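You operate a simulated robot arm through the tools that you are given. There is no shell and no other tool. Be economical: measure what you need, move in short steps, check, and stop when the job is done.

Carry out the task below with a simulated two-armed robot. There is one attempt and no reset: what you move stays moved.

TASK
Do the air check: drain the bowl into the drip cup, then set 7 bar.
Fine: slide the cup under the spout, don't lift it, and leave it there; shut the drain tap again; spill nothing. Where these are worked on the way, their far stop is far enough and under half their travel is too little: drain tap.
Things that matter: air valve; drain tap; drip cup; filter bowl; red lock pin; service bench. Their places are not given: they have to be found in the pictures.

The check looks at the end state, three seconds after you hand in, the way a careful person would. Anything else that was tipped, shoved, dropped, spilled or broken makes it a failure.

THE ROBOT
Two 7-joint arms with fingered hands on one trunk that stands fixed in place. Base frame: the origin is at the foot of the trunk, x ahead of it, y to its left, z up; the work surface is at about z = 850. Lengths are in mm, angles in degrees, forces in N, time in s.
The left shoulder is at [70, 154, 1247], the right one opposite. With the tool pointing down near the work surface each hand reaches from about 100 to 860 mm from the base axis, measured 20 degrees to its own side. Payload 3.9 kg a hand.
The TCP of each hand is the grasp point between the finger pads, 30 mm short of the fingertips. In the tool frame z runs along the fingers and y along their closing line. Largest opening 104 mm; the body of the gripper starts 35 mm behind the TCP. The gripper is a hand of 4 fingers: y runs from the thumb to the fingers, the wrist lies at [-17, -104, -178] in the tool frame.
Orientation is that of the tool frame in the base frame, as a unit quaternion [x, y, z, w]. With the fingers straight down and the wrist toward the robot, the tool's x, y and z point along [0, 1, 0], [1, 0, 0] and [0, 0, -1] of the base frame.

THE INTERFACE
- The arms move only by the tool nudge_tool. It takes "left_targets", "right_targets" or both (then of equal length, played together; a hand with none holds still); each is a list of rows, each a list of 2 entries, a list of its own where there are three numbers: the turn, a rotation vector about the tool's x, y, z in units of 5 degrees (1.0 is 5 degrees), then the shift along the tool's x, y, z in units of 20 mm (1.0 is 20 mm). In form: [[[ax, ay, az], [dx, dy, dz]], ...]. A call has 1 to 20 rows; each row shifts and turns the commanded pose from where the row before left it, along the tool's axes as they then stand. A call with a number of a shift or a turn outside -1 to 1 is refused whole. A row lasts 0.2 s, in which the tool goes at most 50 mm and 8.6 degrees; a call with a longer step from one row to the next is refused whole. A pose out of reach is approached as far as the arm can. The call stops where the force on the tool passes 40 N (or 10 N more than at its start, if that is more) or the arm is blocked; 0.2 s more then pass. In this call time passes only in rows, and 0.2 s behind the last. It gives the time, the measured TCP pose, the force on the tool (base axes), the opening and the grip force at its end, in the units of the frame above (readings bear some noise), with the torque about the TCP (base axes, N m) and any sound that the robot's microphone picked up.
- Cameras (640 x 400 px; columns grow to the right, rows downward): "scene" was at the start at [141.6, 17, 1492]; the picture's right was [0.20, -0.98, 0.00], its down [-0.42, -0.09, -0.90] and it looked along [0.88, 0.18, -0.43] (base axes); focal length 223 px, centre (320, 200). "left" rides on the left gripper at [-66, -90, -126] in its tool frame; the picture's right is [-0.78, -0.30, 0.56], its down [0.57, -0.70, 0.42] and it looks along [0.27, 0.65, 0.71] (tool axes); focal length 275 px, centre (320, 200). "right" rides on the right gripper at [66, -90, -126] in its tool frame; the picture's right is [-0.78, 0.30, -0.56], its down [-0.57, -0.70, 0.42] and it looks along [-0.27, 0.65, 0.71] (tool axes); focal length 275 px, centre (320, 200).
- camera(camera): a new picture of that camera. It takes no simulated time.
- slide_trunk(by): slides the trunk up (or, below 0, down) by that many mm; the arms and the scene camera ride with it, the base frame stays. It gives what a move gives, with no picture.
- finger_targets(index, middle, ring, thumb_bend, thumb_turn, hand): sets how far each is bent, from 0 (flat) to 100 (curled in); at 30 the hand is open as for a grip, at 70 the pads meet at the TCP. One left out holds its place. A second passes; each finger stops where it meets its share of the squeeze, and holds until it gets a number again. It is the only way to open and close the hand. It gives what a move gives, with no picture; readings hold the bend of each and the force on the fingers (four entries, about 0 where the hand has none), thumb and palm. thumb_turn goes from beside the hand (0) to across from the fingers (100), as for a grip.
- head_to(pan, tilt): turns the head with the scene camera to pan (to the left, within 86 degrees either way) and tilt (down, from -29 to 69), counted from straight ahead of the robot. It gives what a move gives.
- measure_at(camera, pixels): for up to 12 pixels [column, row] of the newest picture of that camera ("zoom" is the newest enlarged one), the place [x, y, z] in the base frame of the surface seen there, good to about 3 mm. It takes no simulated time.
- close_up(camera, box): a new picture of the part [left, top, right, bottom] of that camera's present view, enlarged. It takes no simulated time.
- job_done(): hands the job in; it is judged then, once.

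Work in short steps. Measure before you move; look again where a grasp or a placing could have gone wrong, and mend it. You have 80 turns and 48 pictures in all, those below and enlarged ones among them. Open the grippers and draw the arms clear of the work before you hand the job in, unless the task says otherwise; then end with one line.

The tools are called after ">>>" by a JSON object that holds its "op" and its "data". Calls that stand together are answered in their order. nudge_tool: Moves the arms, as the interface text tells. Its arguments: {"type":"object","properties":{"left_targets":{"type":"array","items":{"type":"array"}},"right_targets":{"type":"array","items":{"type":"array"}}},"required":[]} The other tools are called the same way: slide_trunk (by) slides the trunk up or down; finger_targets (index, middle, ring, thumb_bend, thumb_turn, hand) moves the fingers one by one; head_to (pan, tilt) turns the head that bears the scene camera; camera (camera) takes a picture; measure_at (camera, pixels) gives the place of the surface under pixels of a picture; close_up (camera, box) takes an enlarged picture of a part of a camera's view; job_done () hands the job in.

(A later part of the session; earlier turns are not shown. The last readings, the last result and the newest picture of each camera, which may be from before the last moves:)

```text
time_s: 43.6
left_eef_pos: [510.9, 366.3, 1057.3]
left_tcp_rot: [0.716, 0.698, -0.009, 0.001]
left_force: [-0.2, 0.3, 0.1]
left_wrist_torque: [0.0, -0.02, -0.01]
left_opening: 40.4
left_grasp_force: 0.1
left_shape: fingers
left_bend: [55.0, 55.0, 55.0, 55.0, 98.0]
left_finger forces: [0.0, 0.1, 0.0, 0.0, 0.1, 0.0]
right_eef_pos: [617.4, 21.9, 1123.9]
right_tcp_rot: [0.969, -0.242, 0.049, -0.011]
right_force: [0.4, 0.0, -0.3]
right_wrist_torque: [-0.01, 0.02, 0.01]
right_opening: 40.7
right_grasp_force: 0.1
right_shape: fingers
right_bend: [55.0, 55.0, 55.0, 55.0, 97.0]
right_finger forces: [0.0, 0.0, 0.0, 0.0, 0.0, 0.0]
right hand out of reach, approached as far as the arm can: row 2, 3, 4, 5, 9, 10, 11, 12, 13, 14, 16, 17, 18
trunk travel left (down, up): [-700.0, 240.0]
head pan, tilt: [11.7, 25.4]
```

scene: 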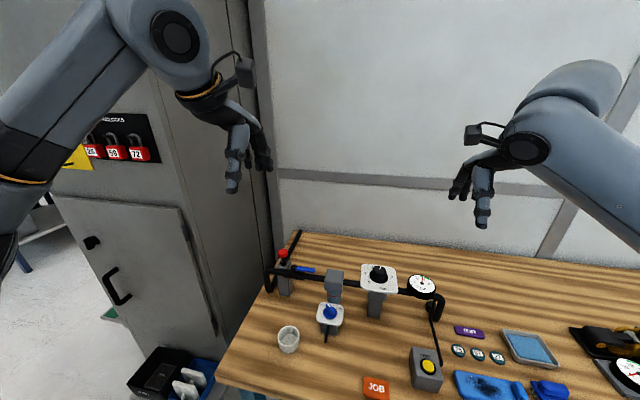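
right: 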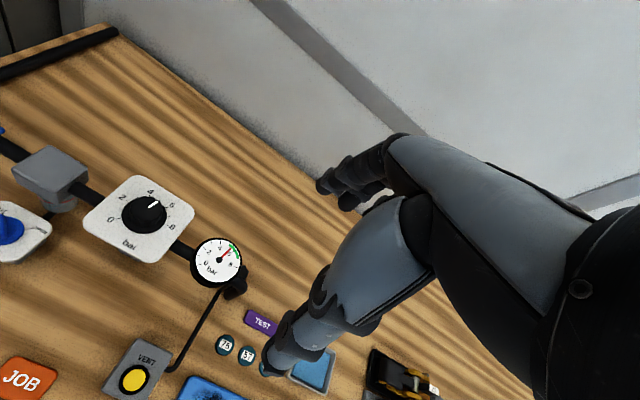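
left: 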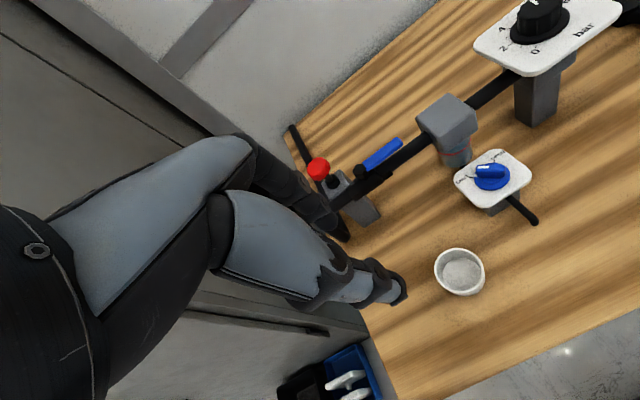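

Yaw of about -118° was reached, though the arm was blocked in between. I look at the scene to see how the arms stand.

>>> {"op": "camera", "data": {"camera": "scene"}}

```text
30 pictures are left
```

scene: 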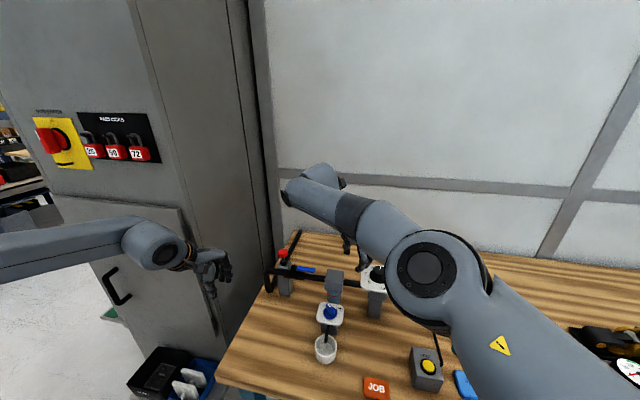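

The right arm is awkward there. A simpler way: poke the ridge with the left index finger in its natural pose — from (579,92) sweeping toward (593,78) opens, toward (565,78) shuts. I withdraw the right arm.

>>> {"op": "nudge_tool", "data": {"right_targets": [[[0, 0, -1], [0.3, 0.3, -0.4]], [[0, 0, -1], [0.3, 0.3, -0.4]], [[0, 0, -1], [0.3, 0.3, -0.4]], [[0, 0, -1], [0.3, 0.3, -0.4]], [[0, 0, -1], [0.3, 0.3, -0.4]], [[0, 0, -1], [0.3, 0.3, -0.4]], [[0, 0, -1], [0.2, 0.4, -0.4]], [[0, 0, -1], [0.1, 0.6, -0.4]], [[0, 0, -1], [0, 0.8, -0.4]], [[0, 0, -1], [0, 0.8, -0.4]], [[0, 0, -1], [0, 0.8, -0.4]], [[0, 0, -1], [-0.3, 0.8, -0.4]], [[0, 0, -1], [-0.6, 0.8, -0.4]], [[0, 0, -1], [-0.8, 0.6, -0.4]], [[0, 0, -1], [-0.8, 0.5, -0.4]], [[0, 0, -1], [-0.8, 0.4, -0.4]]]}}

```text
time_s: 47.0
left_eef_pos: [510.9, 364.3, 1058.9]
left_tcp_rot: [0.717, 0.697, -0.009, 0.002]
left_force: [-0.5, -0.1, 0.0]
left_wrist_torque: [0.01, -0.01, -0.03]
left_opening: 40.0
left_grasp_force: 0.1
left_shape: fingers
left_bend: [55.0, 55.0, 55.0, 55.0, 98.0]
left_finger forces: [0.0, 0.0, 0.0, 0.0, 0.0, 0.0]
right_eef_pos: [633.5, -180.6, 1255.7]
right_tcp_rot: [0.898, 0.438, 0.046, 0.022]
right_force: [-0.3, -0.6, 0.0]
right_wrist_torque: [0.02, -0.03, 0.02]
right_opening: 40.7
right_grasp_force: 0.1
right_shape: fingers
right_bend: [55.0, 55.0, 55.0, 55.0, 97.0]
right_finger forces: [0.0, 0.0, 0.0, 0.1, 0.0, 0.0]
trunk travel left (down, up): [-700.0, 240.0]
head pan, tilt: [11.7, 25.4]
```

The right arm is clear. I shape the left hand as a single index poker and bring it to above the tap's +y side.

>>> {"op": "finger_targets", "data": {"hand": "left", "index": 60, "middle": 95, "ring": 95, "thumb_bend": 30, "thumb_turn": 60}}

>>> {"op": "nudge_tool", "data": {"left_targets": [[[0, 0, 0], [-0.9, 0.2, 0.18]], [[0, 0, 0], [-0.9, 0.2, 0.18]], [[0, 0, 0], [-0.9, 0.2, 0.18]], [[0, 0, 0], [-0.9, 0.2, 0.18]], [[0, 0, 0], [-0.9, 0.2, 0.18]], [[0, 0, 0], [-0.9, 0.2, 0.18]], [[0, 0, 0], [-0.9, 0.2, 0.18]], [[0, 0, 0], [-0.9, 0.2, 0.18]], [[0, 0, 0], [-0.9, 0.2, 0.18]], [[0, 0, 0], [-0.9, 0.2, 0.18]], [[0, 0, 0], [-0.9, 0.2, 0.18]], [[0, 0, 0], [-0.9, 0.2, 0.18]], [[0, 0, 0], [-0.9, 0.2, 0.18]]], "right_targets": [[[0, 0, 0], [-0.8, 0, 0]], [[0, 0, 0], [-0.8, 0, 0]], [[0, 0, 0], [-0.8, 0, 0]], [[0, 0, 0], [-0.8, 0, 0]], [[0, 0, -1], [-0.8, 0, 0]], [[0, 0, -1], [0, 0, 0]], [[0, 0, -1], [0, 0, 0]], [[0, 0, -1], [0, 0, 0]], [[0, 0, -1], [0, 0, 0]], [[0, 0, 0], [0, 0, 0]], [[0, 0, 0], [0, 0, 0]], [[0, 0, 0], [0, 0, 0]], [[0, 0, 0], [0, 0, 0]]]}}

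>>> {"op": "close_up", "data": {"camera": "scene", "box": [260, 260, 400, 348]}}

>>> {"op": "camera", "data": {"camera": "left"}}

```text
time_s: 48.0
left_eef_pos: [509.6, 367.3, 1057.8]
left_tcp_rot: [0.717, 0.697, -0.009, 0.002]
left_force: [0.8, 0.9, 0.8]
left_wrist_torque: [0.05, 0.01, 0.02]
left_opening: 81.0
left_grasp_force: 0.1
left_shape: fingers
left_bend: [60.0, 95.0, 95.0, 30.0, 58.0]
left_finger forces: [0.0, 0.0, 0.0, 0.0, 0.1, 0.0]
right_eef_pos: [634.8, -178.4, 1253.9]
right_tcp_rot: [0.898, 0.438, 0.045, 0.021]
right_force: [-0.2, 0.0, -0.3]
right_wrist_torque: [0.04, 0.0, -0.04]
right_opening: 40.5
right_grasp_force: 0.0
right_shape: fingers
right_bend: [55.0, 55.0, 55.0, 55.0, 97.0]
right_finger forces: [0.0, 0.0, 0.1, 0.1, 0.0, 0.0]
trunk travel left (down, up): [-700.0, 240.0]
head pan, tilt: [11.7, 25.4]
```

```text
time_s: 50.8
left_eef_pos: [555.3, 128.6, 1013.5]
left_tcp_rot: [0.717, 0.697, -0.009, 0.002]
left_force: [0.1, -0.1, 0.2]
left_wrist_torque: [0.03, -0.03, -0.02]
left_opening: 81.2
left_grasp_force: 0.1
left_shape: fingers
left_bend: [60.0, 95.0, 95.0, 30.0, 58.0]
left_finger forces: [0.1, 0.0, 0.0, 0.1, 0.0, 0.0]
right_eef_pos: [585.1, -243.1, 1248.3]
right_tcp_rot: [0.782, 0.621, 0.039, 0.03]
right_force: [0.5, -0.9, -0.5]
right_wrist_torque: [0.01, 0.0, 0.03]
right_opening: 41.0
right_grasp_force: 0.0
right_shape: fingers
right_bend: [55.0, 55.0, 55.0, 55.0, 97.0]
right_finger forces: [0.0, 0.0, 0.1, 0.0, 0.0, 0.0]
trunk travel left (down, up): [-700.0, 240.0]
head pan, tilt: [11.7, 25.4]
```

```text
4.55 times, centred on (330, 304) of scene
```

zoom: 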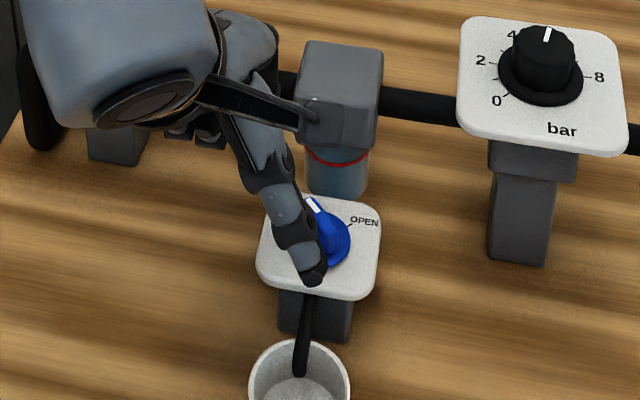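

```text
28 pictures are left
```

left: 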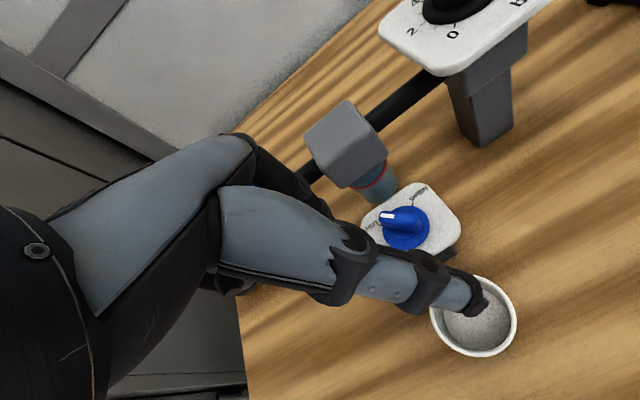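

The extended digit in front is the thumb (tip at zoom (315,280)); it is well visible, so I use it as the poker. I curl the index too and measure the thumb tip.

>>> {"op": "finger_targets", "data": {"hand": "left", "index": 95}}

>>> {"op": "close_up", "data": {"camera": "scene", "box": [260, 260, 400, 348]}}

>>> {"op": "measure_at", "data": {"camera": "zoom", "pixels": [[313, 280], [320, 268], [295, 250], [285, 205], [200, 130], [250, 40], [345, 70], [340, 125], [215, 150]]}}

```text
time_s: 51.8
left_eef_pos: [556.1, 130.3, 1013.1]
left_tcp_rot: [0.717, 0.697, -0.009, 0.002]
left_force: [-1.0, 0.7, -1.2]
left_wrist_torque: [-0.02, -0.01, 0.01]
left_opening: 63.5
left_grasp_force: 0.1
left_shape: fingers
left_bend: [95.0, 95.0, 95.0, 30.0, 58.0]
left_finger forces: [0.0, 0.0, 0.0, 0.0, 0.0, 0.0]
right_eef_pos: [585.9, -241.3, 1248.7]
right_tcp_rot: [0.781, 0.622, 0.039, 0.029]
right_force: [0.2, -0.1, -1.1]
right_wrist_torque: [-0.03, -0.05, -0.01]
right_opening: 41.0
right_grasp_force: 0.0
right_shape: fingers
right_bend: [55.0, 55.0, 55.0, 55.0, 97.0]
right_finger forces: [0.1, 0.0, 0.0, 0.1, 0.0, 0.0]
trunk travel left (down, up): [-700.0, 240.0]
head pan, tilt: [11.7, 25.4]
```

```text
4.55 times, centred on (330, 304) of scene
```

zoom: 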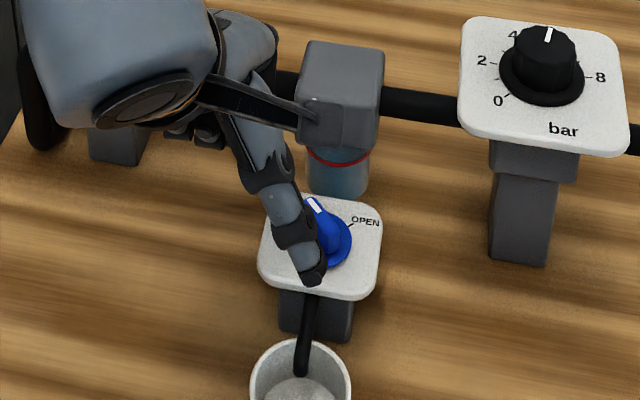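

```text
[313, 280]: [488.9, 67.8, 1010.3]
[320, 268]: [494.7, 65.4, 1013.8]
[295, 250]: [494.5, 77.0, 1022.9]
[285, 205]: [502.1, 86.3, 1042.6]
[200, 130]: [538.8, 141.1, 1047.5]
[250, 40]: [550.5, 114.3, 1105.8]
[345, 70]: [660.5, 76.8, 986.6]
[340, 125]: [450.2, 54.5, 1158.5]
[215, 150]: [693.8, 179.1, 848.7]
```

The thumb as poker would push the hand into the pipe, so the index it is: index 60, thumb swung across but open. I look again.

>>> {"op": "finger_targets", "data": {"hand": "left", "index": 60, "thumb_turn": 97, "thumb_bend": 10}}

>>> {"op": "close_up", "data": {"camera": "scene", "box": [260, 260, 400, 348]}}

```text
time_s: 52.8
left_eef_pos: [555.7, 128.9, 1013.9]
left_tcp_rot: [0.717, 0.697, -0.01, 0.001]
left_force: [0.1, -1.1, 0.1]
left_wrist_torque: [0.01, 0.02, 0.06]
left_opening: 80.9
left_grasp_force: 0.0
left_shape: fingers
left_bend: [60.0, 95.0, 95.0, 10.0, 92.0]
left_finger forces: [0.0, 0.1, 0.1, 0.1, 0.0, 0.0]
right_eef_pos: [586.1, -241.2, 1248.8]
right_tcp_rot: [0.782, 0.621, 0.04, 0.031]
right_force: [-0.1, -0.4, 0.6]
right_wrist_torque: [0.02, -0.01, 0.0]
right_opening: 40.8
right_grasp_force: 0.1
right_shape: fingers
right_bend: [55.0, 55.0, 55.0, 55.0, 97.0]
right_finger forces: [0.1, 0.0, 0.1, 0.1, 0.0, 0.0]
trunk travel left (down, up): [-700.0, 240.0]
head pan, tilt: [11.7, 25.4]
```

```text
4.55 times, centred on (330, 304) of scene
```

zoom: 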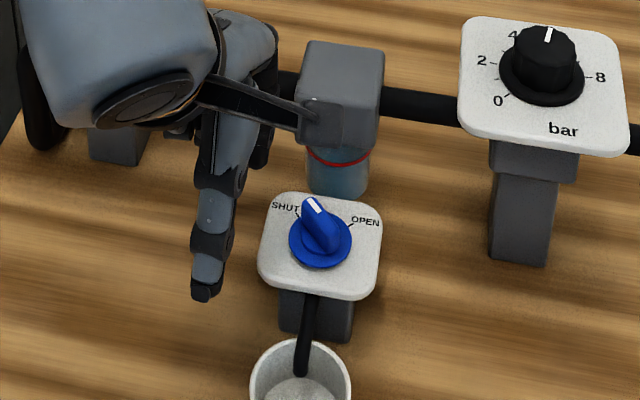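

The thumb is now out of the way; a dark finger peeks out at zoom (262,150). I measure it, and the wrist-mounted view's alternatives.

>>> {"op": "measure_at", "data": {"camera": "zoom", "pixels": [[262, 145], [260, 162], [268, 110], [180, 130], [205, 290], [250, 130]]}}

>>> {"op": "close_up", "data": {"camera": "scene", "box": [295, 275, 345, 307]}}

```text
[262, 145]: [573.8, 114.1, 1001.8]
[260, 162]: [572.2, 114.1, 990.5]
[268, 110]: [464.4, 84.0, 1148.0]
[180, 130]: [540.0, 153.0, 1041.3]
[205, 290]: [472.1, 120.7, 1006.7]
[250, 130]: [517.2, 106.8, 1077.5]
```

```text
12.50 times, centred on (320, 291) of scene
```

zoom: 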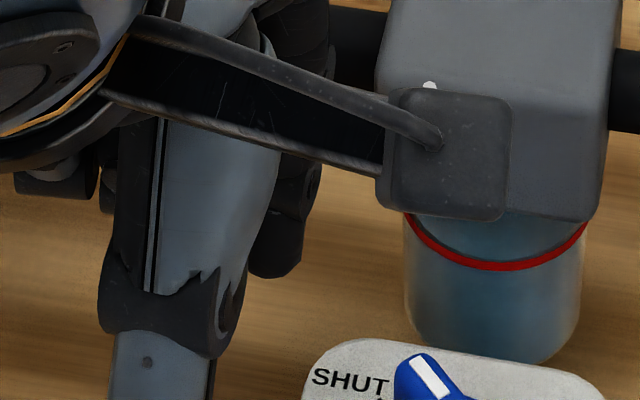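

I measure the index tip in this tighter view.

>>> {"op": "measure_at", "data": {"camera": "zoom", "pixels": [[275, 272], [298, 255], [304, 200], [262, 265], [252, 255], [290, 225], [305, 170]]}}

```text
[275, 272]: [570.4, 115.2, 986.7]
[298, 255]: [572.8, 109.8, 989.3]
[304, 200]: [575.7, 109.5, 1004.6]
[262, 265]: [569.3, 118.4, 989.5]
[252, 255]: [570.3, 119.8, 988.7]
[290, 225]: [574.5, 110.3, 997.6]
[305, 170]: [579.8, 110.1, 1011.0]
```

The index tip is at about (576,118,985), i.e. TCP+(20,-11,-29). I tilt the hand back 15° so the knuckles stay off the filter block, and step back a little.

>>> {"op": "nudge_tool", "data": {"left_targets": [[[-1, 0, 0], [0, -0.3, 0]], [[-1, 0, 0], [0, -0.3, 0]], [[-1, 0, 0], [0, -0.2, 0]]]}}

>>> {"op": "close_up", "data": {"camera": "scene", "box": [285, 275, 349, 315]}}

```text
time_s: 53.6
left_eef_pos: [539.8, 131.2, 1012.6]
left_tcp_rot: [0.711, 0.692, 0.082, 0.096]
left_force: [-0.3, 0.0, 0.0]
left_wrist_torque: [0.01, 0.02, 0.0]
left_opening: 81.2
left_grasp_force: 0.1
left_shape: fingers
left_bend: [60.0, 95.0, 95.0, 10.0, 92.0]
left_finger forces: [0.0, 0.0, 0.0, 0.0, 0.0, 0.0]
right_eef_pos: [584.5, -241.7, 1249.4]
right_tcp_rot: [0.781, 0.622, 0.039, 0.032]
right_force: [-0.1, 0.1, 0.6]
right_wrist_torque: [0.04, -0.01, 0.0]
right_opening: 40.7
right_grasp_force: 0.0
right_shape: fingers
right_bend: [55.0, 55.0, 55.0, 55.0, 97.0]
right_finger forces: [0.0, 0.0, 0.0, 0.0, 0.1, 0.0]
trunk travel left (down, up): [-700.0, 240.0]
head pan, tilt: [11.7, 25.4]
```

```text
10.00 times, centred on (317, 295) of scene
```

zoom: 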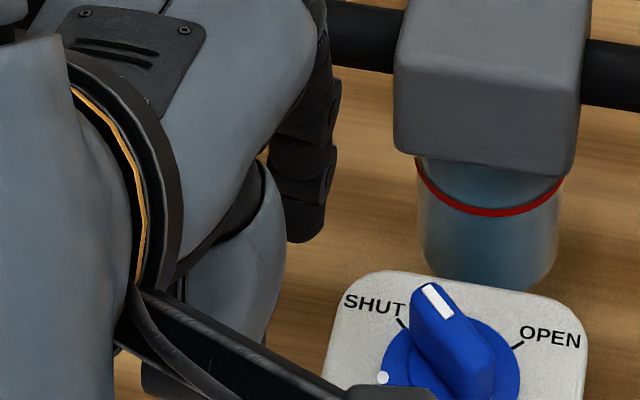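

>>> {"op": "measure_at", "data": {"camera": "zoom", "pixels": [[305, 238], [325, 215], [290, 235], [330, 180], [335, 130]]}}

```text
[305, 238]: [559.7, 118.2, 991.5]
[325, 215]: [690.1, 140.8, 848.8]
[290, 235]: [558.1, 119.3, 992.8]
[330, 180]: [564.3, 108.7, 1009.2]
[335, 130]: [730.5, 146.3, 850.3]
```

Tip offset is confirmed at TCP+(26,-13,-22). I descend so the fingertip is at (570,106) with its bottom at z≈928.

>>> {"op": "nudge_tool", "data": {"left_targets": [[[0, 0, 0], [-0.12, -0.11, 0.61]], [[0, 0, 0], [-0.12, -0.11, 0.61]], [[0, 0, 0], [-0.12, -0.11, 0.61]], [[0, 0, 0], [-0.12, -0.11, 0.61]], [[0, 0, 0], [-0.12, -0.11, 0.61]]]}}

>>> {"op": "close_up", "data": {"camera": "scene", "box": [285, 285, 365, 335]}}

```text
time_s: 54.8
left_eef_pos: [544.6, 117.8, 951.0]
left_tcp_rot: [0.71, 0.693, 0.082, 0.096]
left_force: [0.4, -0.7, 0.3]
left_wrist_torque: [0.0, -0.01, -0.01]
left_opening: 81.4
left_grasp_force: 0.1
left_shape: fingers
left_bend: [60.0, 95.0, 95.0, 10.0, 92.0]
left_finger forces: [0.1, 0.0, 0.0, 0.0, 0.1, 0.0]
right_eef_pos: [584.3, -242.4, 1247.2]
right_tcp_rot: [0.782, 0.622, 0.038, 0.03]
right_force: [-0.6, -0.4, -0.1]
right_wrist_torque: [0.02, -0.04, 0.01]
right_opening: 40.6
right_grasp_force: 0.0
right_shape: fingers
right_bend: [55.0, 55.0, 55.0, 55.0, 97.0]
right_finger forces: [0.0, 0.0, 0.1, 0.1, 0.0, 0.0]
trunk travel left (down, up): [-700.0, 240.0]
head pan, tilt: [11.7, 25.4]
```

```text
8.00 times, centred on (325, 310) of scene
```

zoom: 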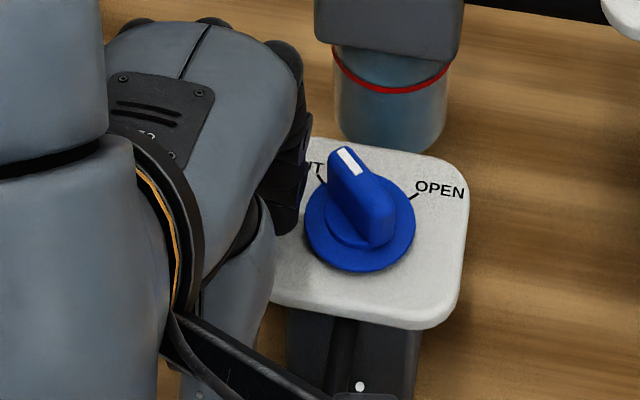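

A clear view: the index sits just left of the tap at zoom (290,215). I begin the opening sweep.

>>> {"op": "nudge_tool", "data": {"left_targets": [[[0, 0, 0], [-0.35, 0.34, 0.09]], [[0, 0, 0], [-0.1, 0.29, 0.075]], [[0, 0, 0], [-0.2, 0.29, 0.075]]]}}

>>> {"op": "close_up", "data": {"camera": "scene", "box": [285, 285, 365, 335]}}

```text
time_s: 55.6
left_eef_pos: [561.7, 102.8, 951.4]
left_tcp_rot: [0.711, 0.692, 0.083, 0.095]
left_force: [-0.8, 1.5, 0.0]
left_wrist_torque: [0.0, -0.02, 0.04]
left_opening: 80.5
left_grasp_force: 1.0
left_shape: fingers
left_bend: [61.0, 95.0, 95.0, 10.0, 92.0]
left_finger forces: [1.4, 0.1, 0.0, 0.0, 0.0, 0.1]
right_eef_pos: [586.6, -241.6, 1248.5]
right_tcp_rot: [0.782, 0.621, 0.039, 0.03]
right_force: [-0.4, -0.4, -0.4]
right_wrist_torque: [0.03, 0.03, 0.02]
right_opening: 40.8
right_grasp_force: 0.0
right_shape: fingers
right_bend: [55.0, 55.0, 55.0, 55.0, 97.0]
right_finger forces: [0.0, 0.1, 0.0, 0.0, 0.0, 0.0]
trunk travel left (down, up): [-700.0, 240.0]
head pan, tilt: [11.7, 25.4]
```

```text
8.00 times, centred on (325, 310) of scene
```

zoom: 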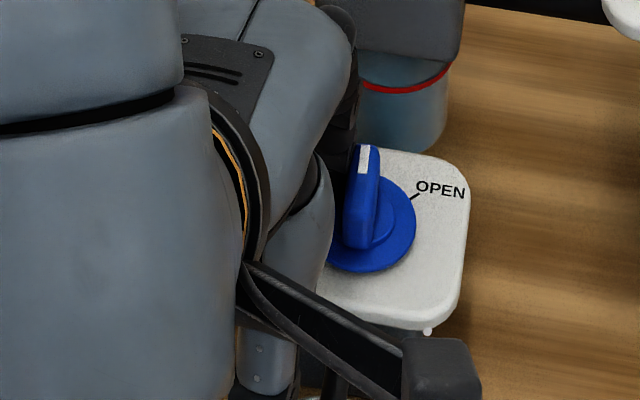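

The ridge turns easily with about 1.5 N and now points roughly straight away. I finish the sweep toward OPEN.

>>> {"op": "nudge_tool", "data": {"left_targets": [[[0, 0, 0], [-0.2, 0.19, 0.05]], [[0, 0, 0], [-0.22, 0.15, 0.04]], [[0, 0, 0], [-0.22, 0.1, 0.025]], [[0, 0, 0], [-0.22, 0.05, 0.0]]]}}

>>> {"op": "close_up", "data": {"camera": "scene", "box": [285, 285, 381, 345]}}

```text
time_s: 56.6
left_eef_pos: [571.0, 87.6, 951.5]
left_tcp_rot: [0.71, 0.693, 0.082, 0.095]
left_force: [0.4, 3.8, 0.4]
left_wrist_torque: [0.08, 0.02, 0.13]
left_opening: 81.5
left_grasp_force: 1.9
left_shape: fingers
left_bend: [60.0, 95.0, 95.0, 10.0, 92.0]
left_finger forces: [3.5, 0.0, 0.0, 0.0, 0.0, 0.0]
right_eef_pos: [585.4, -239.2, 1248.6]
right_tcp_rot: [0.782, 0.621, 0.039, 0.031]
right_force: [0.7, -0.2, 0.4]
right_wrist_torque: [0.01, 0.0, 0.01]
right_opening: 40.8
right_grasp_force: 0.1
right_shape: fingers
right_bend: [55.0, 55.0, 55.0, 55.0, 97.0]
right_finger forces: [0.0, 0.0, 0.0, 0.0, 0.0, 0.0]
trunk travel left (down, up): [-700.0, 240.0]
head pan, tilt: [11.7, 25.4]
```

```text
6.67 times, centred on (333, 315) of scene
```

zoom: 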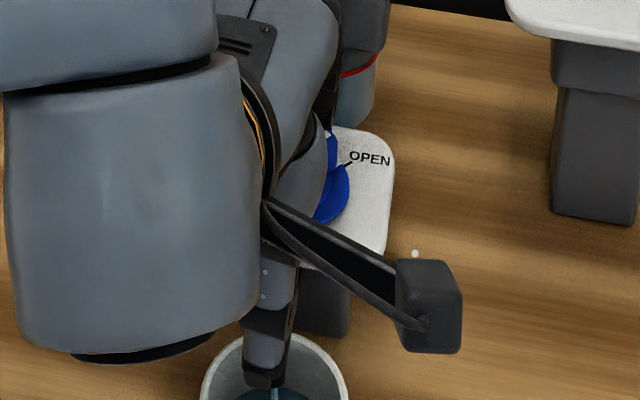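

Water appears in the cup at zoom (270,395). I push a little further to reach the stop, watching force.

>>> {"op": "nudge_tool", "data": {"left_targets": [[[0, 0, 0], [-0.2, 0.05, 0]], [[0, 0, 0], [-0.2, 0, 0]]]}}

>>> {"op": "close_up", "data": {"camera": "left", "box": [320, 100, 640, 300]}}

```text
time_s: 57.2
left_eef_pos: [572.1, 76.2, 951.0]
left_tcp_rot: [0.711, 0.692, 0.082, 0.096]
left_force: [0.3, -0.9, 0.2]
left_wrist_torque: [0.02, 0.02, 0.02]
left_opening: 82.4
left_grasp_force: 0.5
left_shape: fingers
left_bend: [59.0, 95.0, 95.0, 10.0, 92.0]
left_finger forces: [1.0, 0.1, 0.0, 0.0, 0.0, 0.0]
right_eef_pos: [585.2, -242.8, 1248.5]
right_tcp_rot: [0.782, 0.621, 0.039, 0.03]
right_force: [0.7, 0.8, -0.2]
right_wrist_torque: [-0.02, 0.02, -0.01]
right_opening: 40.9
right_grasp_force: 0.0
right_shape: fingers
right_bend: [55.0, 55.0, 55.0, 55.0, 97.0]
right_finger forces: [0.0, 0.1, 0.1, 0.0, 0.1, 0.0]
trunk travel left (down, up): [-700.0, 240.0]
head pan, tilt: [11.7, 25.4]
```

```text
2.00 times, centred on (480, 200) of left
```

zoom: 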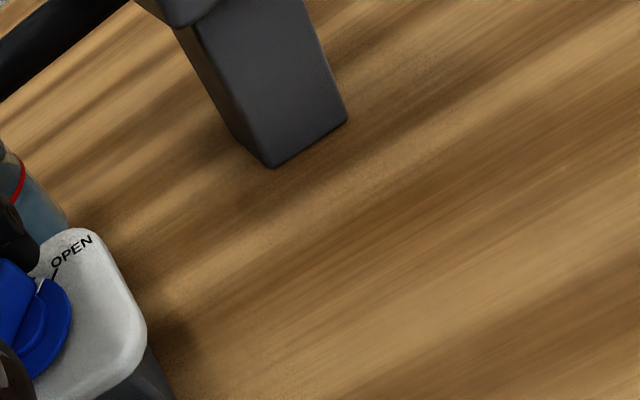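

The ridge points at OPEN. I raise the hand straight up and back to watch the bowl drain.

>>> {"op": "nudge_tool", "data": {"left_targets": [[[0, 0, 0], [0, 0.25, -0.97]], [[0, 0, 0], [0, 0.25, -0.97]], [[0, 0, 0], [0, 0.25, -0.97]], [[0, 0, 0], [0.5, 0, -0.97]], [[0, 0, 0], [1, 0, -0.5]], [[0, 0, 0], [1, 0, 0]], [[0, 0, 0], [1, 0, 0]], [[0, 0, 0], [1, 0, 0]], [[0, 0, 0], [1, 0, 0]]]}}

>>> {"op": "close_up", "data": {"camera": "scene", "box": [275, 265, 405, 365]}}

```text
time_s: 59.2
left_eef_pos: [567.8, 191.2, 1039.2]
left_tcp_rot: [0.711, 0.692, 0.083, 0.096]
left_force: [-0.2, -0.1, 0.0]
left_wrist_torque: [0.0, 0.01, 0.03]
left_opening: 81.8
left_grasp_force: 0.1
left_shape: fingers
left_bend: [60.0, 95.0, 95.0, 10.0, 92.0]
left_finger forces: [0.0, 0.0, 0.0, 0.1, 0.0, 0.0]
right_eef_pos: [584.7, -241.8, 1249.0]
right_tcp_rot: [0.782, 0.622, 0.039, 0.031]
right_force: [-0.4, 0.9, -0.3]
right_wrist_torque: [-0.03, 0.02, 0.0]
right_opening: 40.8
right_grasp_force: 0.1
right_shape: fingers
right_bend: [55.0, 55.0, 55.0, 55.0, 97.0]
right_finger forces: [0.1, 0.0, 0.0, 0.0, 0.0, 0.1]
trunk travel left (down, up): [-700.0, 240.0]
head pan, tilt: [11.7, 25.4]
```

```text
4.00 times, centred on (340, 315) of scene
```

zoom: 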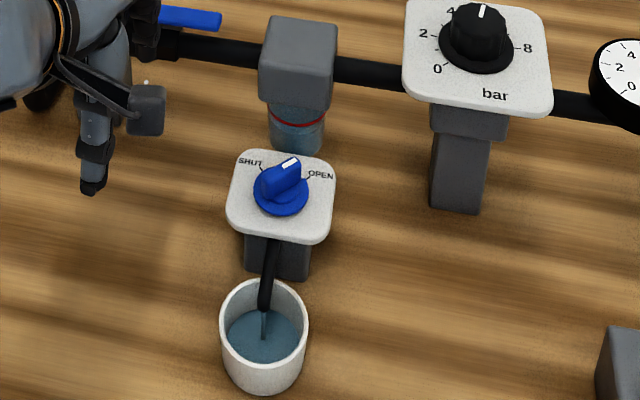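

Water is flowing into the cup. While it drains, I inspect the regulator knob.

>>> {"op": "close_up", "data": {"camera": "scene", "box": [355, 260, 435, 310]}}

>>> {"op": "measure_at", "data": {"camera": "zoom", "pixels": [[187, 55], [185, 30], [150, 70], [225, 65], [190, 95], [130, 85], [252, 100], [195, 138], [97, 148], [75, 72], [275, 105], [300, 180]]}}

```text
8.00 times, centred on (395, 285) of scene
```

zoom: 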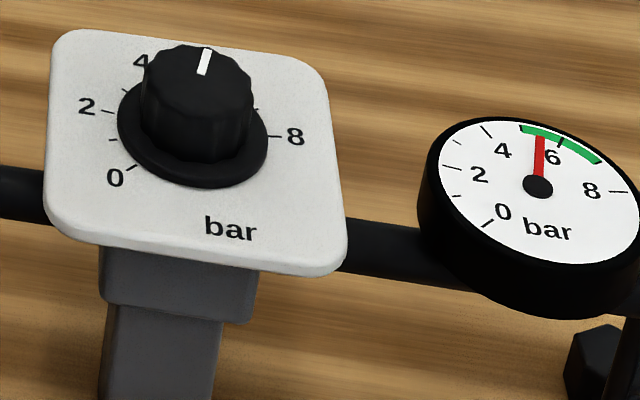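

```text
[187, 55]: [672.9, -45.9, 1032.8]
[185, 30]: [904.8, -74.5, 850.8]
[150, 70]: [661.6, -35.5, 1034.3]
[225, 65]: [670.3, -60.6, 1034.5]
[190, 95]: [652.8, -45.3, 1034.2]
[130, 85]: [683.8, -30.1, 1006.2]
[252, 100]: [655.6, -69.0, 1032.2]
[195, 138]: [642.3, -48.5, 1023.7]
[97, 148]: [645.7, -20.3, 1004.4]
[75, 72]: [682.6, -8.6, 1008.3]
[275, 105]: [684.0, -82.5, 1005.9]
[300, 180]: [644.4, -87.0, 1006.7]
```

Knob centre is about (661,-52), radius 18, top z 1034; scale about 25° per bar, so 5→7 is about 50° clockwise. I bring the right hand above it, straightened, with yaw near +5°, while the bowl drains.

>>> {"op": "finger_targets", "data": {"hand": "right", "index": 50, "middle": 50, "ring": 50, "thumb_bend": 50}}

>>> {"op": "nudge_tool", "data": {"right_targets": [[[1, 0, 0], [0, 0, 0]], [[0, 0, -1], [0.6, 0.3, 0.3]], [[0, 0, -1], [0.75, 0.35, 0.5]], [[0, 0, -1], [0.75, 0.35, 0.5]], [[0, 0, -0.6], [0.8, 0.32, 0.5]], [[0, 0, 0], [0.8, 0.32, 0.5]], [[0, 0, 0], [0.8, 0.32, 0.5]], [[0, 0, 0], [0.8, 0.32, 0.5]], [[0, 0, 0], [0.8, 0.32, 0.5]], [[0, 0, 0], [0.8, 0.32, 0.5]], [[0, 0, 0], [0.8, 0.32, 0.5]], [[0, 0, 0], [0.8, 0.32, 0.5]], [[0, 0, 0], [0.8, 0.32, 0.5]]]}}

>>> {"op": "close_up", "data": {"camera": "scene", "box": [295, 240, 435, 365]}}

```text
time_s: 60.2
left_eef_pos: [568.6, 190.4, 1039.1]
left_tcp_rot: [0.71, 0.693, 0.082, 0.095]
left_force: [0.0, 0.4, 0.4]
left_wrist_torque: [-0.05, 0.03, 0.0]
left_opening: 81.6
left_grasp_force: 0.0
left_shape: fingers
left_bend: [60.0, 95.0, 95.0, 10.0, 92.0]
left_finger forces: [0.0, 0.0, 0.1, 0.1, 0.0, 0.0]
right_eef_pos: [586.2, -242.4, 1247.7]
right_tcp_rot: [0.782, 0.621, 0.039, 0.031]
right_force: [0.5, 0.0, 0.4]
right_wrist_torque: [0.0, 0.01, 0.0]
right_opening: 53.1
right_grasp_force: 0.0
right_shape: fingers
right_bend: [50.0, 50.0, 50.0, 50.0, 97.0]
right_finger forces: [0.1, 0.1, 0.1, 0.0, 0.0, 0.0]
trunk travel left (down, up): [-700.0, 240.0]
head pan, tilt: [11.7, 25.4]
```

```text
time_s: 63.0
left_eef_pos: [568.7, 190.7, 1039.4]
left_tcp_rot: [0.71, 0.693, 0.082, 0.096]
left_force: [0.8, -0.6, 0.4]
left_wrist_torque: [0.0, 0.03, -0.02]
left_opening: 81.8
left_grasp_force: 0.1
left_shape: fingers
left_bend: [60.0, 95.0, 95.0, 10.0, 92.0]
left_finger forces: [0.0, 0.0, 0.1, 0.1, 0.0, 0.0]
right_eef_pos: [659.3, -52.1, 1137.1]
right_tcp_rot: [0.676, 0.737, 0.012, 0.0]
right_force: [0.2, -0.1, -0.1]
right_wrist_torque: [-0.01, 0.03, -0.02]
right_opening: 53.4
right_grasp_force: 0.0
right_shape: fingers
right_bend: [50.0, 50.0, 50.0, 50.0, 97.0]
right_finger forces: [0.1, 0.0, 0.1, 0.0, 0.1, 0.0]
trunk travel left (down, up): [-700.0, 240.0]
head pan, tilt: [11.7, 25.4]
```

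```text
3.20 times, centred on (365, 302) of scene
```

zoom: 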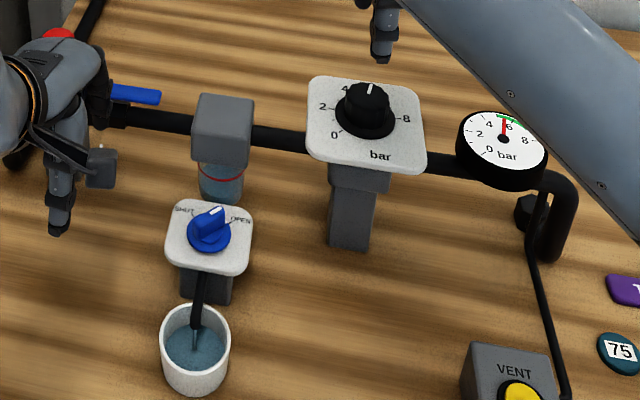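

Still a stream into the cup at (193,340). I zoom on the bowl and cup to judge the progress.

>>> {"op": "close_up", "data": {"camera": "scene", "box": [310, 270, 390, 365]}}

```text
4.21 times, centred on (350, 318) of scene
```

zoom: 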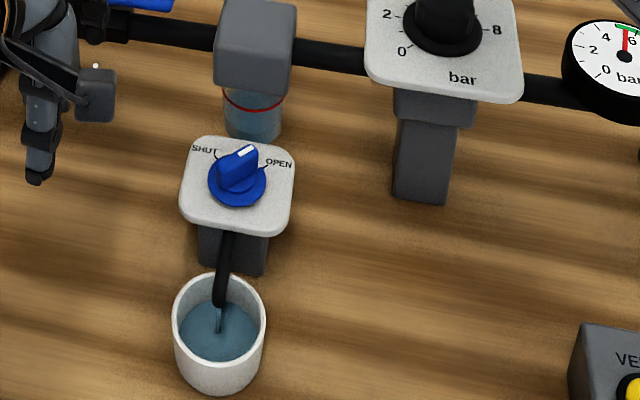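

The bowl still holds water, so I wait by aligning the right hand over the regulator without touching it; a right-camera view first.

>>> {"op": "camera", "data": {"camera": "right"}}

>>> {"op": "close_up", "data": {"camera": "scene", "box": [355, 210, 435, 300]}}

```text
15 pictures are left
```

right: 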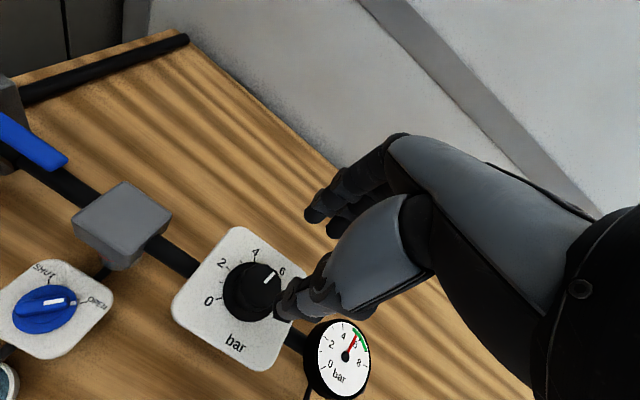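

```text
4.44 times, centred on (395, 255) of scene
```

zoom: 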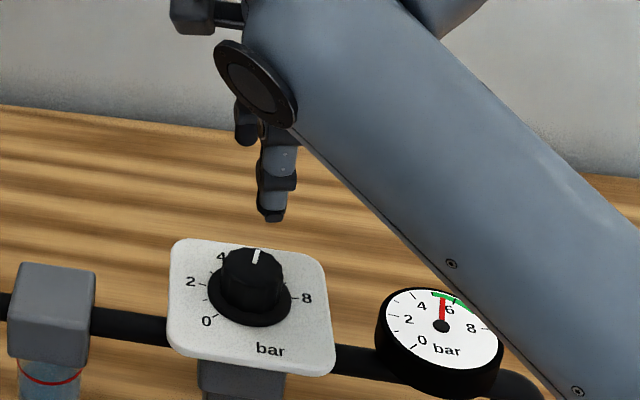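

The tap pointer is on OPEN in the right picture. I measure the right thumb and finger tips for alignment with the knob.

>>> {"op": "measure_at", "data": {"camera": "zoom", "pixels": [[272, 215], [270, 195], [245, 138], [262, 215], [284, 205], [255, 272], [224, 280], [283, 280], [255, 252]]}}

>>> {"op": "measure_at", "data": {"camera": "right", "pixels": [[285, 305], [315, 215], [340, 230], [250, 290], [265, 280], [217, 298], [277, 272]]}}

```text
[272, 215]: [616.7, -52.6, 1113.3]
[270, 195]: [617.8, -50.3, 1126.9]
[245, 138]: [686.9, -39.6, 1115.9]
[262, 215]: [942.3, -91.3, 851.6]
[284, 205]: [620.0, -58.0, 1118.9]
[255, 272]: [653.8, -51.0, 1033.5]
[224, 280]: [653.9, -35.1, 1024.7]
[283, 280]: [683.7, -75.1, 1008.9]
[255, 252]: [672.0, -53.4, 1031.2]
```

```text
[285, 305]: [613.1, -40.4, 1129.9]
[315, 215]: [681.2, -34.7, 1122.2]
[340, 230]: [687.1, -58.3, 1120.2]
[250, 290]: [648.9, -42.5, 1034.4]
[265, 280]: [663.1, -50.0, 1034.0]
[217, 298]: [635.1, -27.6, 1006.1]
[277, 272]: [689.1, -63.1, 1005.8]
```

Thumb and fingers straddle the knob well. I open the fingers slightly, yaw 10° back for more turning room, and descend so the tips are just above the knob's skirt.

>>> {"op": "finger_targets", "data": {"hand": "right", "index": 45, "middle": 45, "ring": 45}}

>>> {"op": "nudge_tool", "data": {"right_targets": [[[0, 0, -1], [0, 0.1, 0]], [[0, 0, -1], [0, 0.05, 0]], [[0, 0, 0], [0, 0, 0.8]], [[0, 0, 0], [0, 0, 0.8]], [[0, 0, 0], [0, 0, 0.8]], [[0, 0, 0], [0, 0, 0.8]], [[0, 0, 0], [0, 0, 0.8]], [[0, 0, 0], [0, 0, 0.6]]]}}

>>> {"op": "close_up", "data": {"camera": "scene", "box": [300, 230, 440, 360]}}

```text
time_s: 64.0
left_eef_pos: [568.6, 190.1, 1039.6]
left_tcp_rot: [0.711, 0.692, 0.081, 0.095]
left_force: [0.2, 0.1, 0.4]
left_wrist_torque: [-0.01, -0.01, 0.03]
left_opening: 81.4
left_grasp_force: 0.0
left_shape: fingers
left_bend: [60.0, 95.0, 95.0, 10.0, 92.0]
left_finger forces: [0.1, 0.1, 0.0, 0.0, 0.0, 0.0]
right_eef_pos: [659.0, -51.9, 1138.8]
right_tcp_rot: [0.675, 0.738, 0.013, -0.001]
right_force: [0.5, -0.7, -0.2]
right_wrist_torque: [0.0, 0.0, 0.0]
right_opening: 59.8
right_grasp_force: 0.1
right_shape: fingers
right_bend: [45.0, 45.0, 45.0, 50.0, 97.0]
right_finger forces: [0.1, 0.0, 0.1, 0.0, 0.0, 0.1]
trunk travel left (down, up): [-700.0, 240.0]
head pan, tilt: [11.7, 25.4]
```

```text
time_s: 65.8
left_eef_pos: [567.3, 190.9, 1038.9]
left_tcp_rot: [0.71, 0.693, 0.082, 0.095]
left_force: [1.0, 0.2, -0.2]
left_wrist_torque: [-0.01, 0.05, 0.0]
left_opening: 81.6
left_grasp_force: 0.1
left_shape: fingers
left_bend: [60.0, 95.0, 95.0, 10.0, 92.0]
left_finger forces: [0.0, 0.0, 0.1, 0.0, 0.0, 0.0]
right_eef_pos: [663.2, -50.0, 1045.9]
right_tcp_rot: [0.609, 0.793, 0.012, 0.0]
right_force: [-0.2, -1.1, 0.5]
right_wrist_torque: [-0.01, 0.03, 0.01]
right_opening: 59.9
right_grasp_force: 0.0
right_shape: fingers
right_bend: [45.0, 45.0, 45.0, 50.0, 97.0]
right_finger forces: [0.1, 0.0, 0.0, 0.0, 0.0, 0.0]
trunk travel left (down, up): [-700.0, 240.0]
head pan, tilt: [11.7, 25.4]
```

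```text
3.08 times, centred on (370, 295) of scene
```

zoom: 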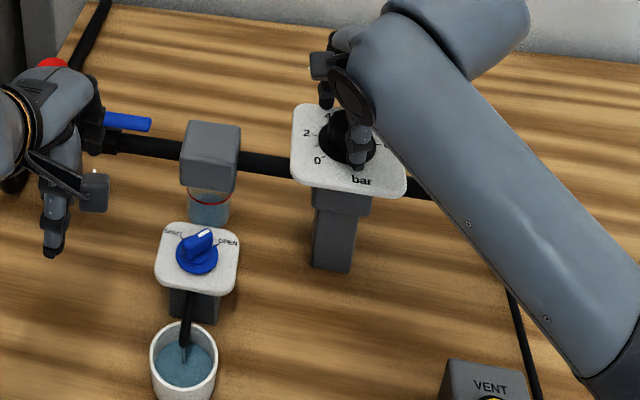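

Water still runs at (185,355). I wait 8 s with zero-rows, then look at the bowl.

>>> {"op": "nudge_tool", "data": {"left_targets": [[[0, 0, 0], [0, 0, 0]], [[0, 0, 0], [0, 0, 0]], [[0, 0, 0], [0, 0, 0]], [[0, 0, 0], [0, 0, 0]], [[0, 0, 0], [0, 0, 0]], [[0, 0, 0], [0, 0, 0]], [[0, 0, 0], [0, 0, 0]], [[0, 0, 0], [0, 0, 0]], [[0, 0, 0], [0, 0, 0]], [[0, 0, 0], [0, 0, 0]], [[0, 0, 0], [0, 0, 0]], [[0, 0, 0], [0, 0, 0]], [[0, 0, 0], [0, 0, 0]], [[0, 0, 0], [0, 0, 0]], [[0, 0, 0], [0, 0, 0]], [[0, 0, 0], [0, 0, 0]], [[0, 0, 0], [0, 0, 0]], [[0, 0, 0], [0, 0, 0]], [[0, 0, 0], [0, 0, 0]], [[0, 0, 0], [0, 0, 0]]]}}

>>> {"op": "close_up", "data": {"camera": "scene", "box": [320, 280, 384, 360]}}

```text
time_s: 70.0
left_eef_pos: [569.1, 190.4, 1039.4]
left_tcp_rot: [0.71, 0.693, 0.082, 0.095]
left_force: [0.9, -0.2, -1.1]
left_wrist_torque: [0.0, -0.02, 0.0]
left_opening: 81.8
left_grasp_force: 0.2
left_shape: fingers
left_bend: [60.0, 95.0, 95.0, 10.0, 92.0]
left_finger forces: [0.1, 0.0, 0.0, 0.0, 0.1, 0.1]
right_eef_pos: [664.6, -50.7, 1046.5]
right_tcp_rot: [0.609, 0.793, 0.013, 0.0]
right_force: [0.5, -0.2, -0.1]
right_wrist_torque: [0.0, 0.03, 0.03]
right_opening: 59.6
right_grasp_force: 0.1
right_shape: fingers
right_bend: [45.0, 45.0, 45.0, 50.0, 97.0]
right_finger forces: [0.0, 0.0, 0.1, 0.0, 0.1, 0.1]
trunk travel left (down, up): [-700.0, 240.0]
head pan, tilt: [11.7, 25.4]
```

```text
5.00 times, centred on (352, 320) of scene
```

zoom: 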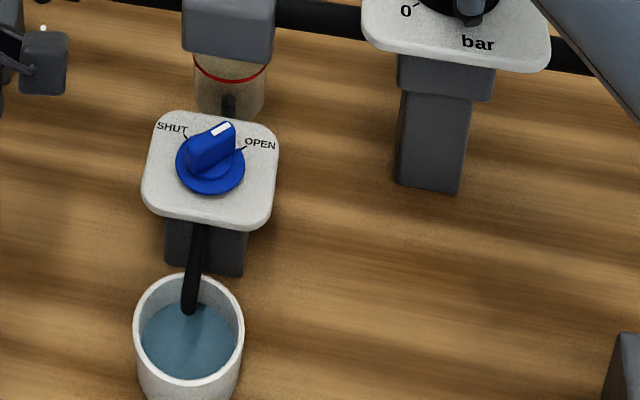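

The bowl is empty and the stream has stopped. Now I shut the tap: left index back down beside the ridge at +y.

>>> {"op": "nudge_tool", "data": {"left_targets": [[[0, 0, 0], [-0.65, -0.116, -0.03]], [[0, 0, 0], [-0.65, -0.116, -0.03]], [[0, 0, 0], [-0.65, -0.116, -0.03]], [[0, 0, 0], [-0.65, -0.116, -0.03]], [[0, 0, 0], [-0.65, -0.116, -0.03]], [[0, 0, 0], [0, -0.185, 0.718]], [[0, 0, 0], [0, -0.185, 0.718]], [[0, 0, 0], [0, -0.185, 0.718]], [[0, 0, 0], [0, -0.185, 0.718]], [[0, 0, 0], [0, -0.185, 0.718]], [[0, 0, 0], [0, -0.185, 0.718]]]}}

```text
time_s: 72.4
left_eef_pos: [555.3, 123.3, 952.0]
left_tcp_rot: [0.711, 0.692, 0.082, 0.095]
left_force: [0.6, 0.9, -0.6]
left_wrist_torque: [0.02, 0.0, 0.0]
left_opening: 81.6
left_grasp_force: 0.1
left_shape: fingers
left_bend: [60.0, 95.0, 95.0, 10.0, 92.0]
left_finger forces: [0.0, 0.1, 0.1, 0.0, 0.1, 0.0]
right_eef_pos: [663.4, -50.9, 1046.2]
right_tcp_rot: [0.609, 0.793, 0.012, 0.0]
right_force: [-0.1, -0.2, 0.8]
right_wrist_torque: [-0.01, -0.03, 0.01]
right_opening: 59.5
right_grasp_force: 0.1
right_shape: fingers
right_bend: [45.0, 45.0, 45.0, 50.0, 97.0]
right_finger forces: [0.0, 0.0, 0.0, 0.0, 0.0, 0.0]
trunk travel left (down, up): [-700.0, 240.0]
head pan, tilt: [11.7, 25.4]
```

Tip is at about (581,110). I sweep it against the near end of the ridge toward (562,81).

>>> {"op": "nudge_tool", "data": {"left_targets": [[[0, 0, 0], [-0.3, 0.05, 0.01]], [[0, 0, 0], [-0.3, 0, 0]], [[0, 0, 0], [-0.15, -0.24, -0.06]], [[0, 0, 0], [-0.15, -0.29, -0.075]], [[0, 0, 0], [-0.175, -0.24, -0.06]], [[0, 0, 0], [-0.2, -0.145, -0.04]], [[0, 0, 0], [-0.2, -0.05, -0.01]]]}}

>>> {"op": "close_up", "data": {"camera": "scene", "box": [285, 285, 365, 335]}}

```text
time_s: 74.0
left_eef_pos: [533.8, 93.6, 951.3]
left_tcp_rot: [0.711, 0.692, 0.082, 0.095]
left_force: [0.2, 0.7, 0.2]
left_wrist_torque: [0.01, 0.0, 0.01]
left_opening: 81.3
left_grasp_force: 0.0
left_shape: fingers
left_bend: [60.0, 95.0, 95.0, 10.0, 92.0]
left_finger forces: [0.1, 0.1, 0.0, 0.0, 0.1, 0.0]
right_eef_pos: [662.8, -50.2, 1045.2]
right_tcp_rot: [0.609, 0.793, 0.012, 0.0]
right_force: [-0.8, 0.4, 0.8]
right_wrist_torque: [-0.02, -0.02, 0.03]
right_opening: 59.7
right_grasp_force: 0.1
right_shape: fingers
right_bend: [45.0, 45.0, 45.0, 50.0, 97.0]
right_finger forces: [0.0, 0.0, 0.0, 0.0, 0.0, 0.0]
trunk travel left (down, up): [-700.0, 240.0]
head pan, tilt: [11.7, 25.4]
```

```text
8.00 times, centred on (325, 310) of scene
```

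zoom: 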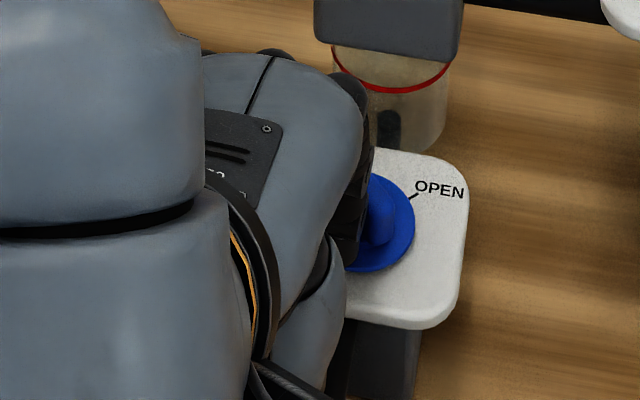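

The ridge has come most of the way. I keep pushing its near end to the SHUT stop, watching the force.

>>> {"op": "nudge_tool", "data": {"left_targets": [[[0, 0, 0], [-0.13, 0.05, 0.01]], [[0, 0, 0], [-0.13, 0.05, 0.01]], [[0, 0, 0], [-0.13, 0.07, 0.02]]]}}

```text
time_s: 74.8
left_eef_pos: [537.4, 89.2, 953.1]
left_tcp_rot: [0.711, 0.692, 0.082, 0.096]
left_force: [-2.7, 6.6, 3.2]
left_wrist_torque: [0.04, -0.02, 0.17]
left_opening: 77.8
left_grasp_force: 4.0
left_shape: fingers
left_bend: [63.0, 95.0, 95.0, 10.0, 92.0]
left_finger forces: [7.8, 0.1, 0.1, 0.0, 0.1, 0.1]
right_eef_pos: [662.5, -48.2, 1047.2]
right_tcp_rot: [0.609, 0.793, 0.012, 0.0]
right_force: [0.1, 0.3, -0.9]
right_wrist_torque: [-0.01, 0.02, -0.01]
right_opening: 59.7
right_grasp_force: 0.0
right_shape: fingers
right_bend: [45.0, 45.0, 45.0, 50.0, 97.0]
right_finger forces: [0.1, 0.0, 0.0, 0.1, 0.1, 0.0]
trunk travel left (down, up): [-700.0, 240.0]
head pan, tilt: [11.7, 25.4]
```

Force rose to about 7 N against a bend of the finger: the stop. I withdraw away from the ridge, then up and aside, and look.

>>> {"op": "nudge_tool", "data": {"left_targets": [[[0, 0, 0], [0.2, -0.25, -0.06]], [[0, 0, 0], [0.4, -0.3, -0.07]], [[0, 0, 0], [0, 0.2, -0.9]], [[0, 0, 0], [0, 0.2, -0.9]], [[0, 0, 0], [0.3, 0.2, -0.9]], [[0, 0, 0], [0.9, 0.2, -0.9]], [[0, 0, 0], [1, 0, -0.5]], [[0, 0, 0], [1, 0, 0]], [[0, 0, 0], [1, 0, 0]], [[0, 0, 0], [1, 0, 0]], [[0, 0, 0], [1, 0, 0]], [[0, 0, 0], [1, 0, 0]]]}}

>>> {"op": "close_up", "data": {"camera": "scene", "box": [300, 275, 380, 365]}}

>>> {"op": "measure_at", "data": {"camera": "zoom", "pixels": [[207, 160], [215, 172], [225, 185]]}}

```text
time_s: 77.4
left_eef_pos: [524.9, 245.5, 1033.7]
left_tcp_rot: [0.711, 0.691, 0.082, 0.096]
left_force: [0.3, 0.2, 0.3]
left_wrist_torque: [0.0, 0.02, -0.01]
left_opening: 81.2
left_grasp_force: 0.0
left_shape: fingers
left_bend: [60.0, 95.0, 95.0, 10.0, 92.0]
left_finger forces: [0.1, 0.0, 0.0, 0.0, 0.0, 0.1]
right_eef_pos: [661.9, -49.4, 1044.4]
right_tcp_rot: [0.609, 0.793, 0.012, -0.001]
right_force: [-0.2, 0.5, -0.5]
right_wrist_torque: [0.0, 0.0, 0.01]
right_opening: 60.0
right_grasp_force: 0.1
right_shape: fingers
right_bend: [45.0, 45.0, 45.0, 50.0, 97.0]
right_finger forces: [0.1, 0.0, 0.0, 0.0, 0.0, 0.0]
trunk travel left (down, up): [-700.0, 240.0]
head pan, tilt: [11.7, 25.4]
```

```text
4.44 times, centred on (340, 320) of scene
```

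zoom: 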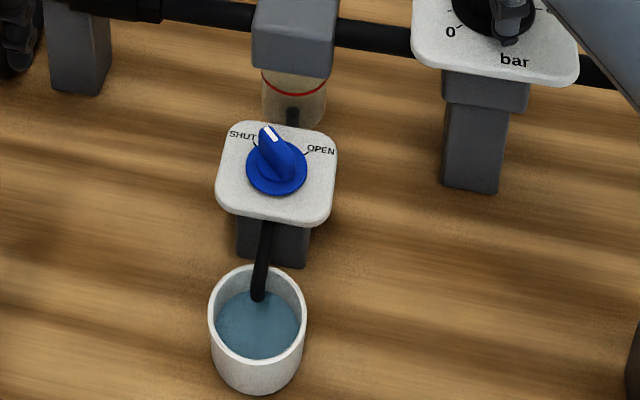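

```text
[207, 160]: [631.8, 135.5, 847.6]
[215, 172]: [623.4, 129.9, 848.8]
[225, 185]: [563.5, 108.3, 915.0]
```

The tap is back at SHUT, matching the first view. I check its angle by measurement and then close the right hand on the regulator knob.

>>> {"op": "measure_at", "data": {"camera": "zoom", "pixels": [[267, 131], [272, 138], [278, 148], [286, 160], [290, 165]]}}

>>> {"op": "finger_targets", "data": {"hand": "right", "index": 68, "middle": 68, "ring": 68, "thumb_bend": 68}}

>>> {"op": "close_up", "data": {"camera": "scene", "box": [350, 240, 450, 310]}}

```text
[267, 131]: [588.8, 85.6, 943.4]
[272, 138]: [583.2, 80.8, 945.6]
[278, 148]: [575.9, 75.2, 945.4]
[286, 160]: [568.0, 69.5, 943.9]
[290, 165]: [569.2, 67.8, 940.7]
```

```text
time_s: 78.4
left_eef_pos: [526.7, 245.4, 1033.4]
left_tcp_rot: [0.711, 0.692, 0.083, 0.095]
left_force: [0.4, 0.0, 0.3]
left_wrist_torque: [-0.01, 0.02, 0.02]
left_opening: 80.9
left_grasp_force: 0.0
left_shape: fingers
left_bend: [60.0, 95.0, 95.0, 10.0, 92.0]
left_finger forces: [0.0, 0.1, 0.1, 0.1, 0.1, 0.0]
right_eef_pos: [664.1, -50.7, 1045.2]
right_tcp_rot: [0.609, 0.793, 0.013, -0.001]
right_force: [2.1, -0.3, 1.0]
right_wrist_torque: [-0.08, -0.18, 0.0]
right_opening: 32.9
right_grasp_force: 12.3
right_shape: fingers
right_bend: [61.0, 61.0, 68.0, 58.0, 96.0]
right_finger forces: [5.8, 7.8, 0.0, 0.0, 10.7, 0.0]
trunk travel left (down, up): [-700.0, 240.0]
head pan, tilt: [11.7, 25.4]
```

```text
5.71 times, centred on (400, 275) of scene
```

zoom: 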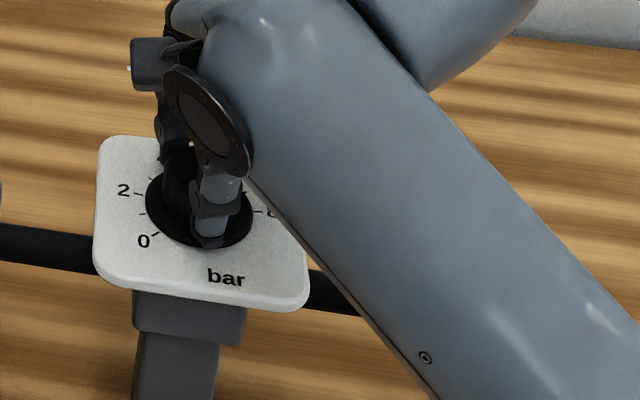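

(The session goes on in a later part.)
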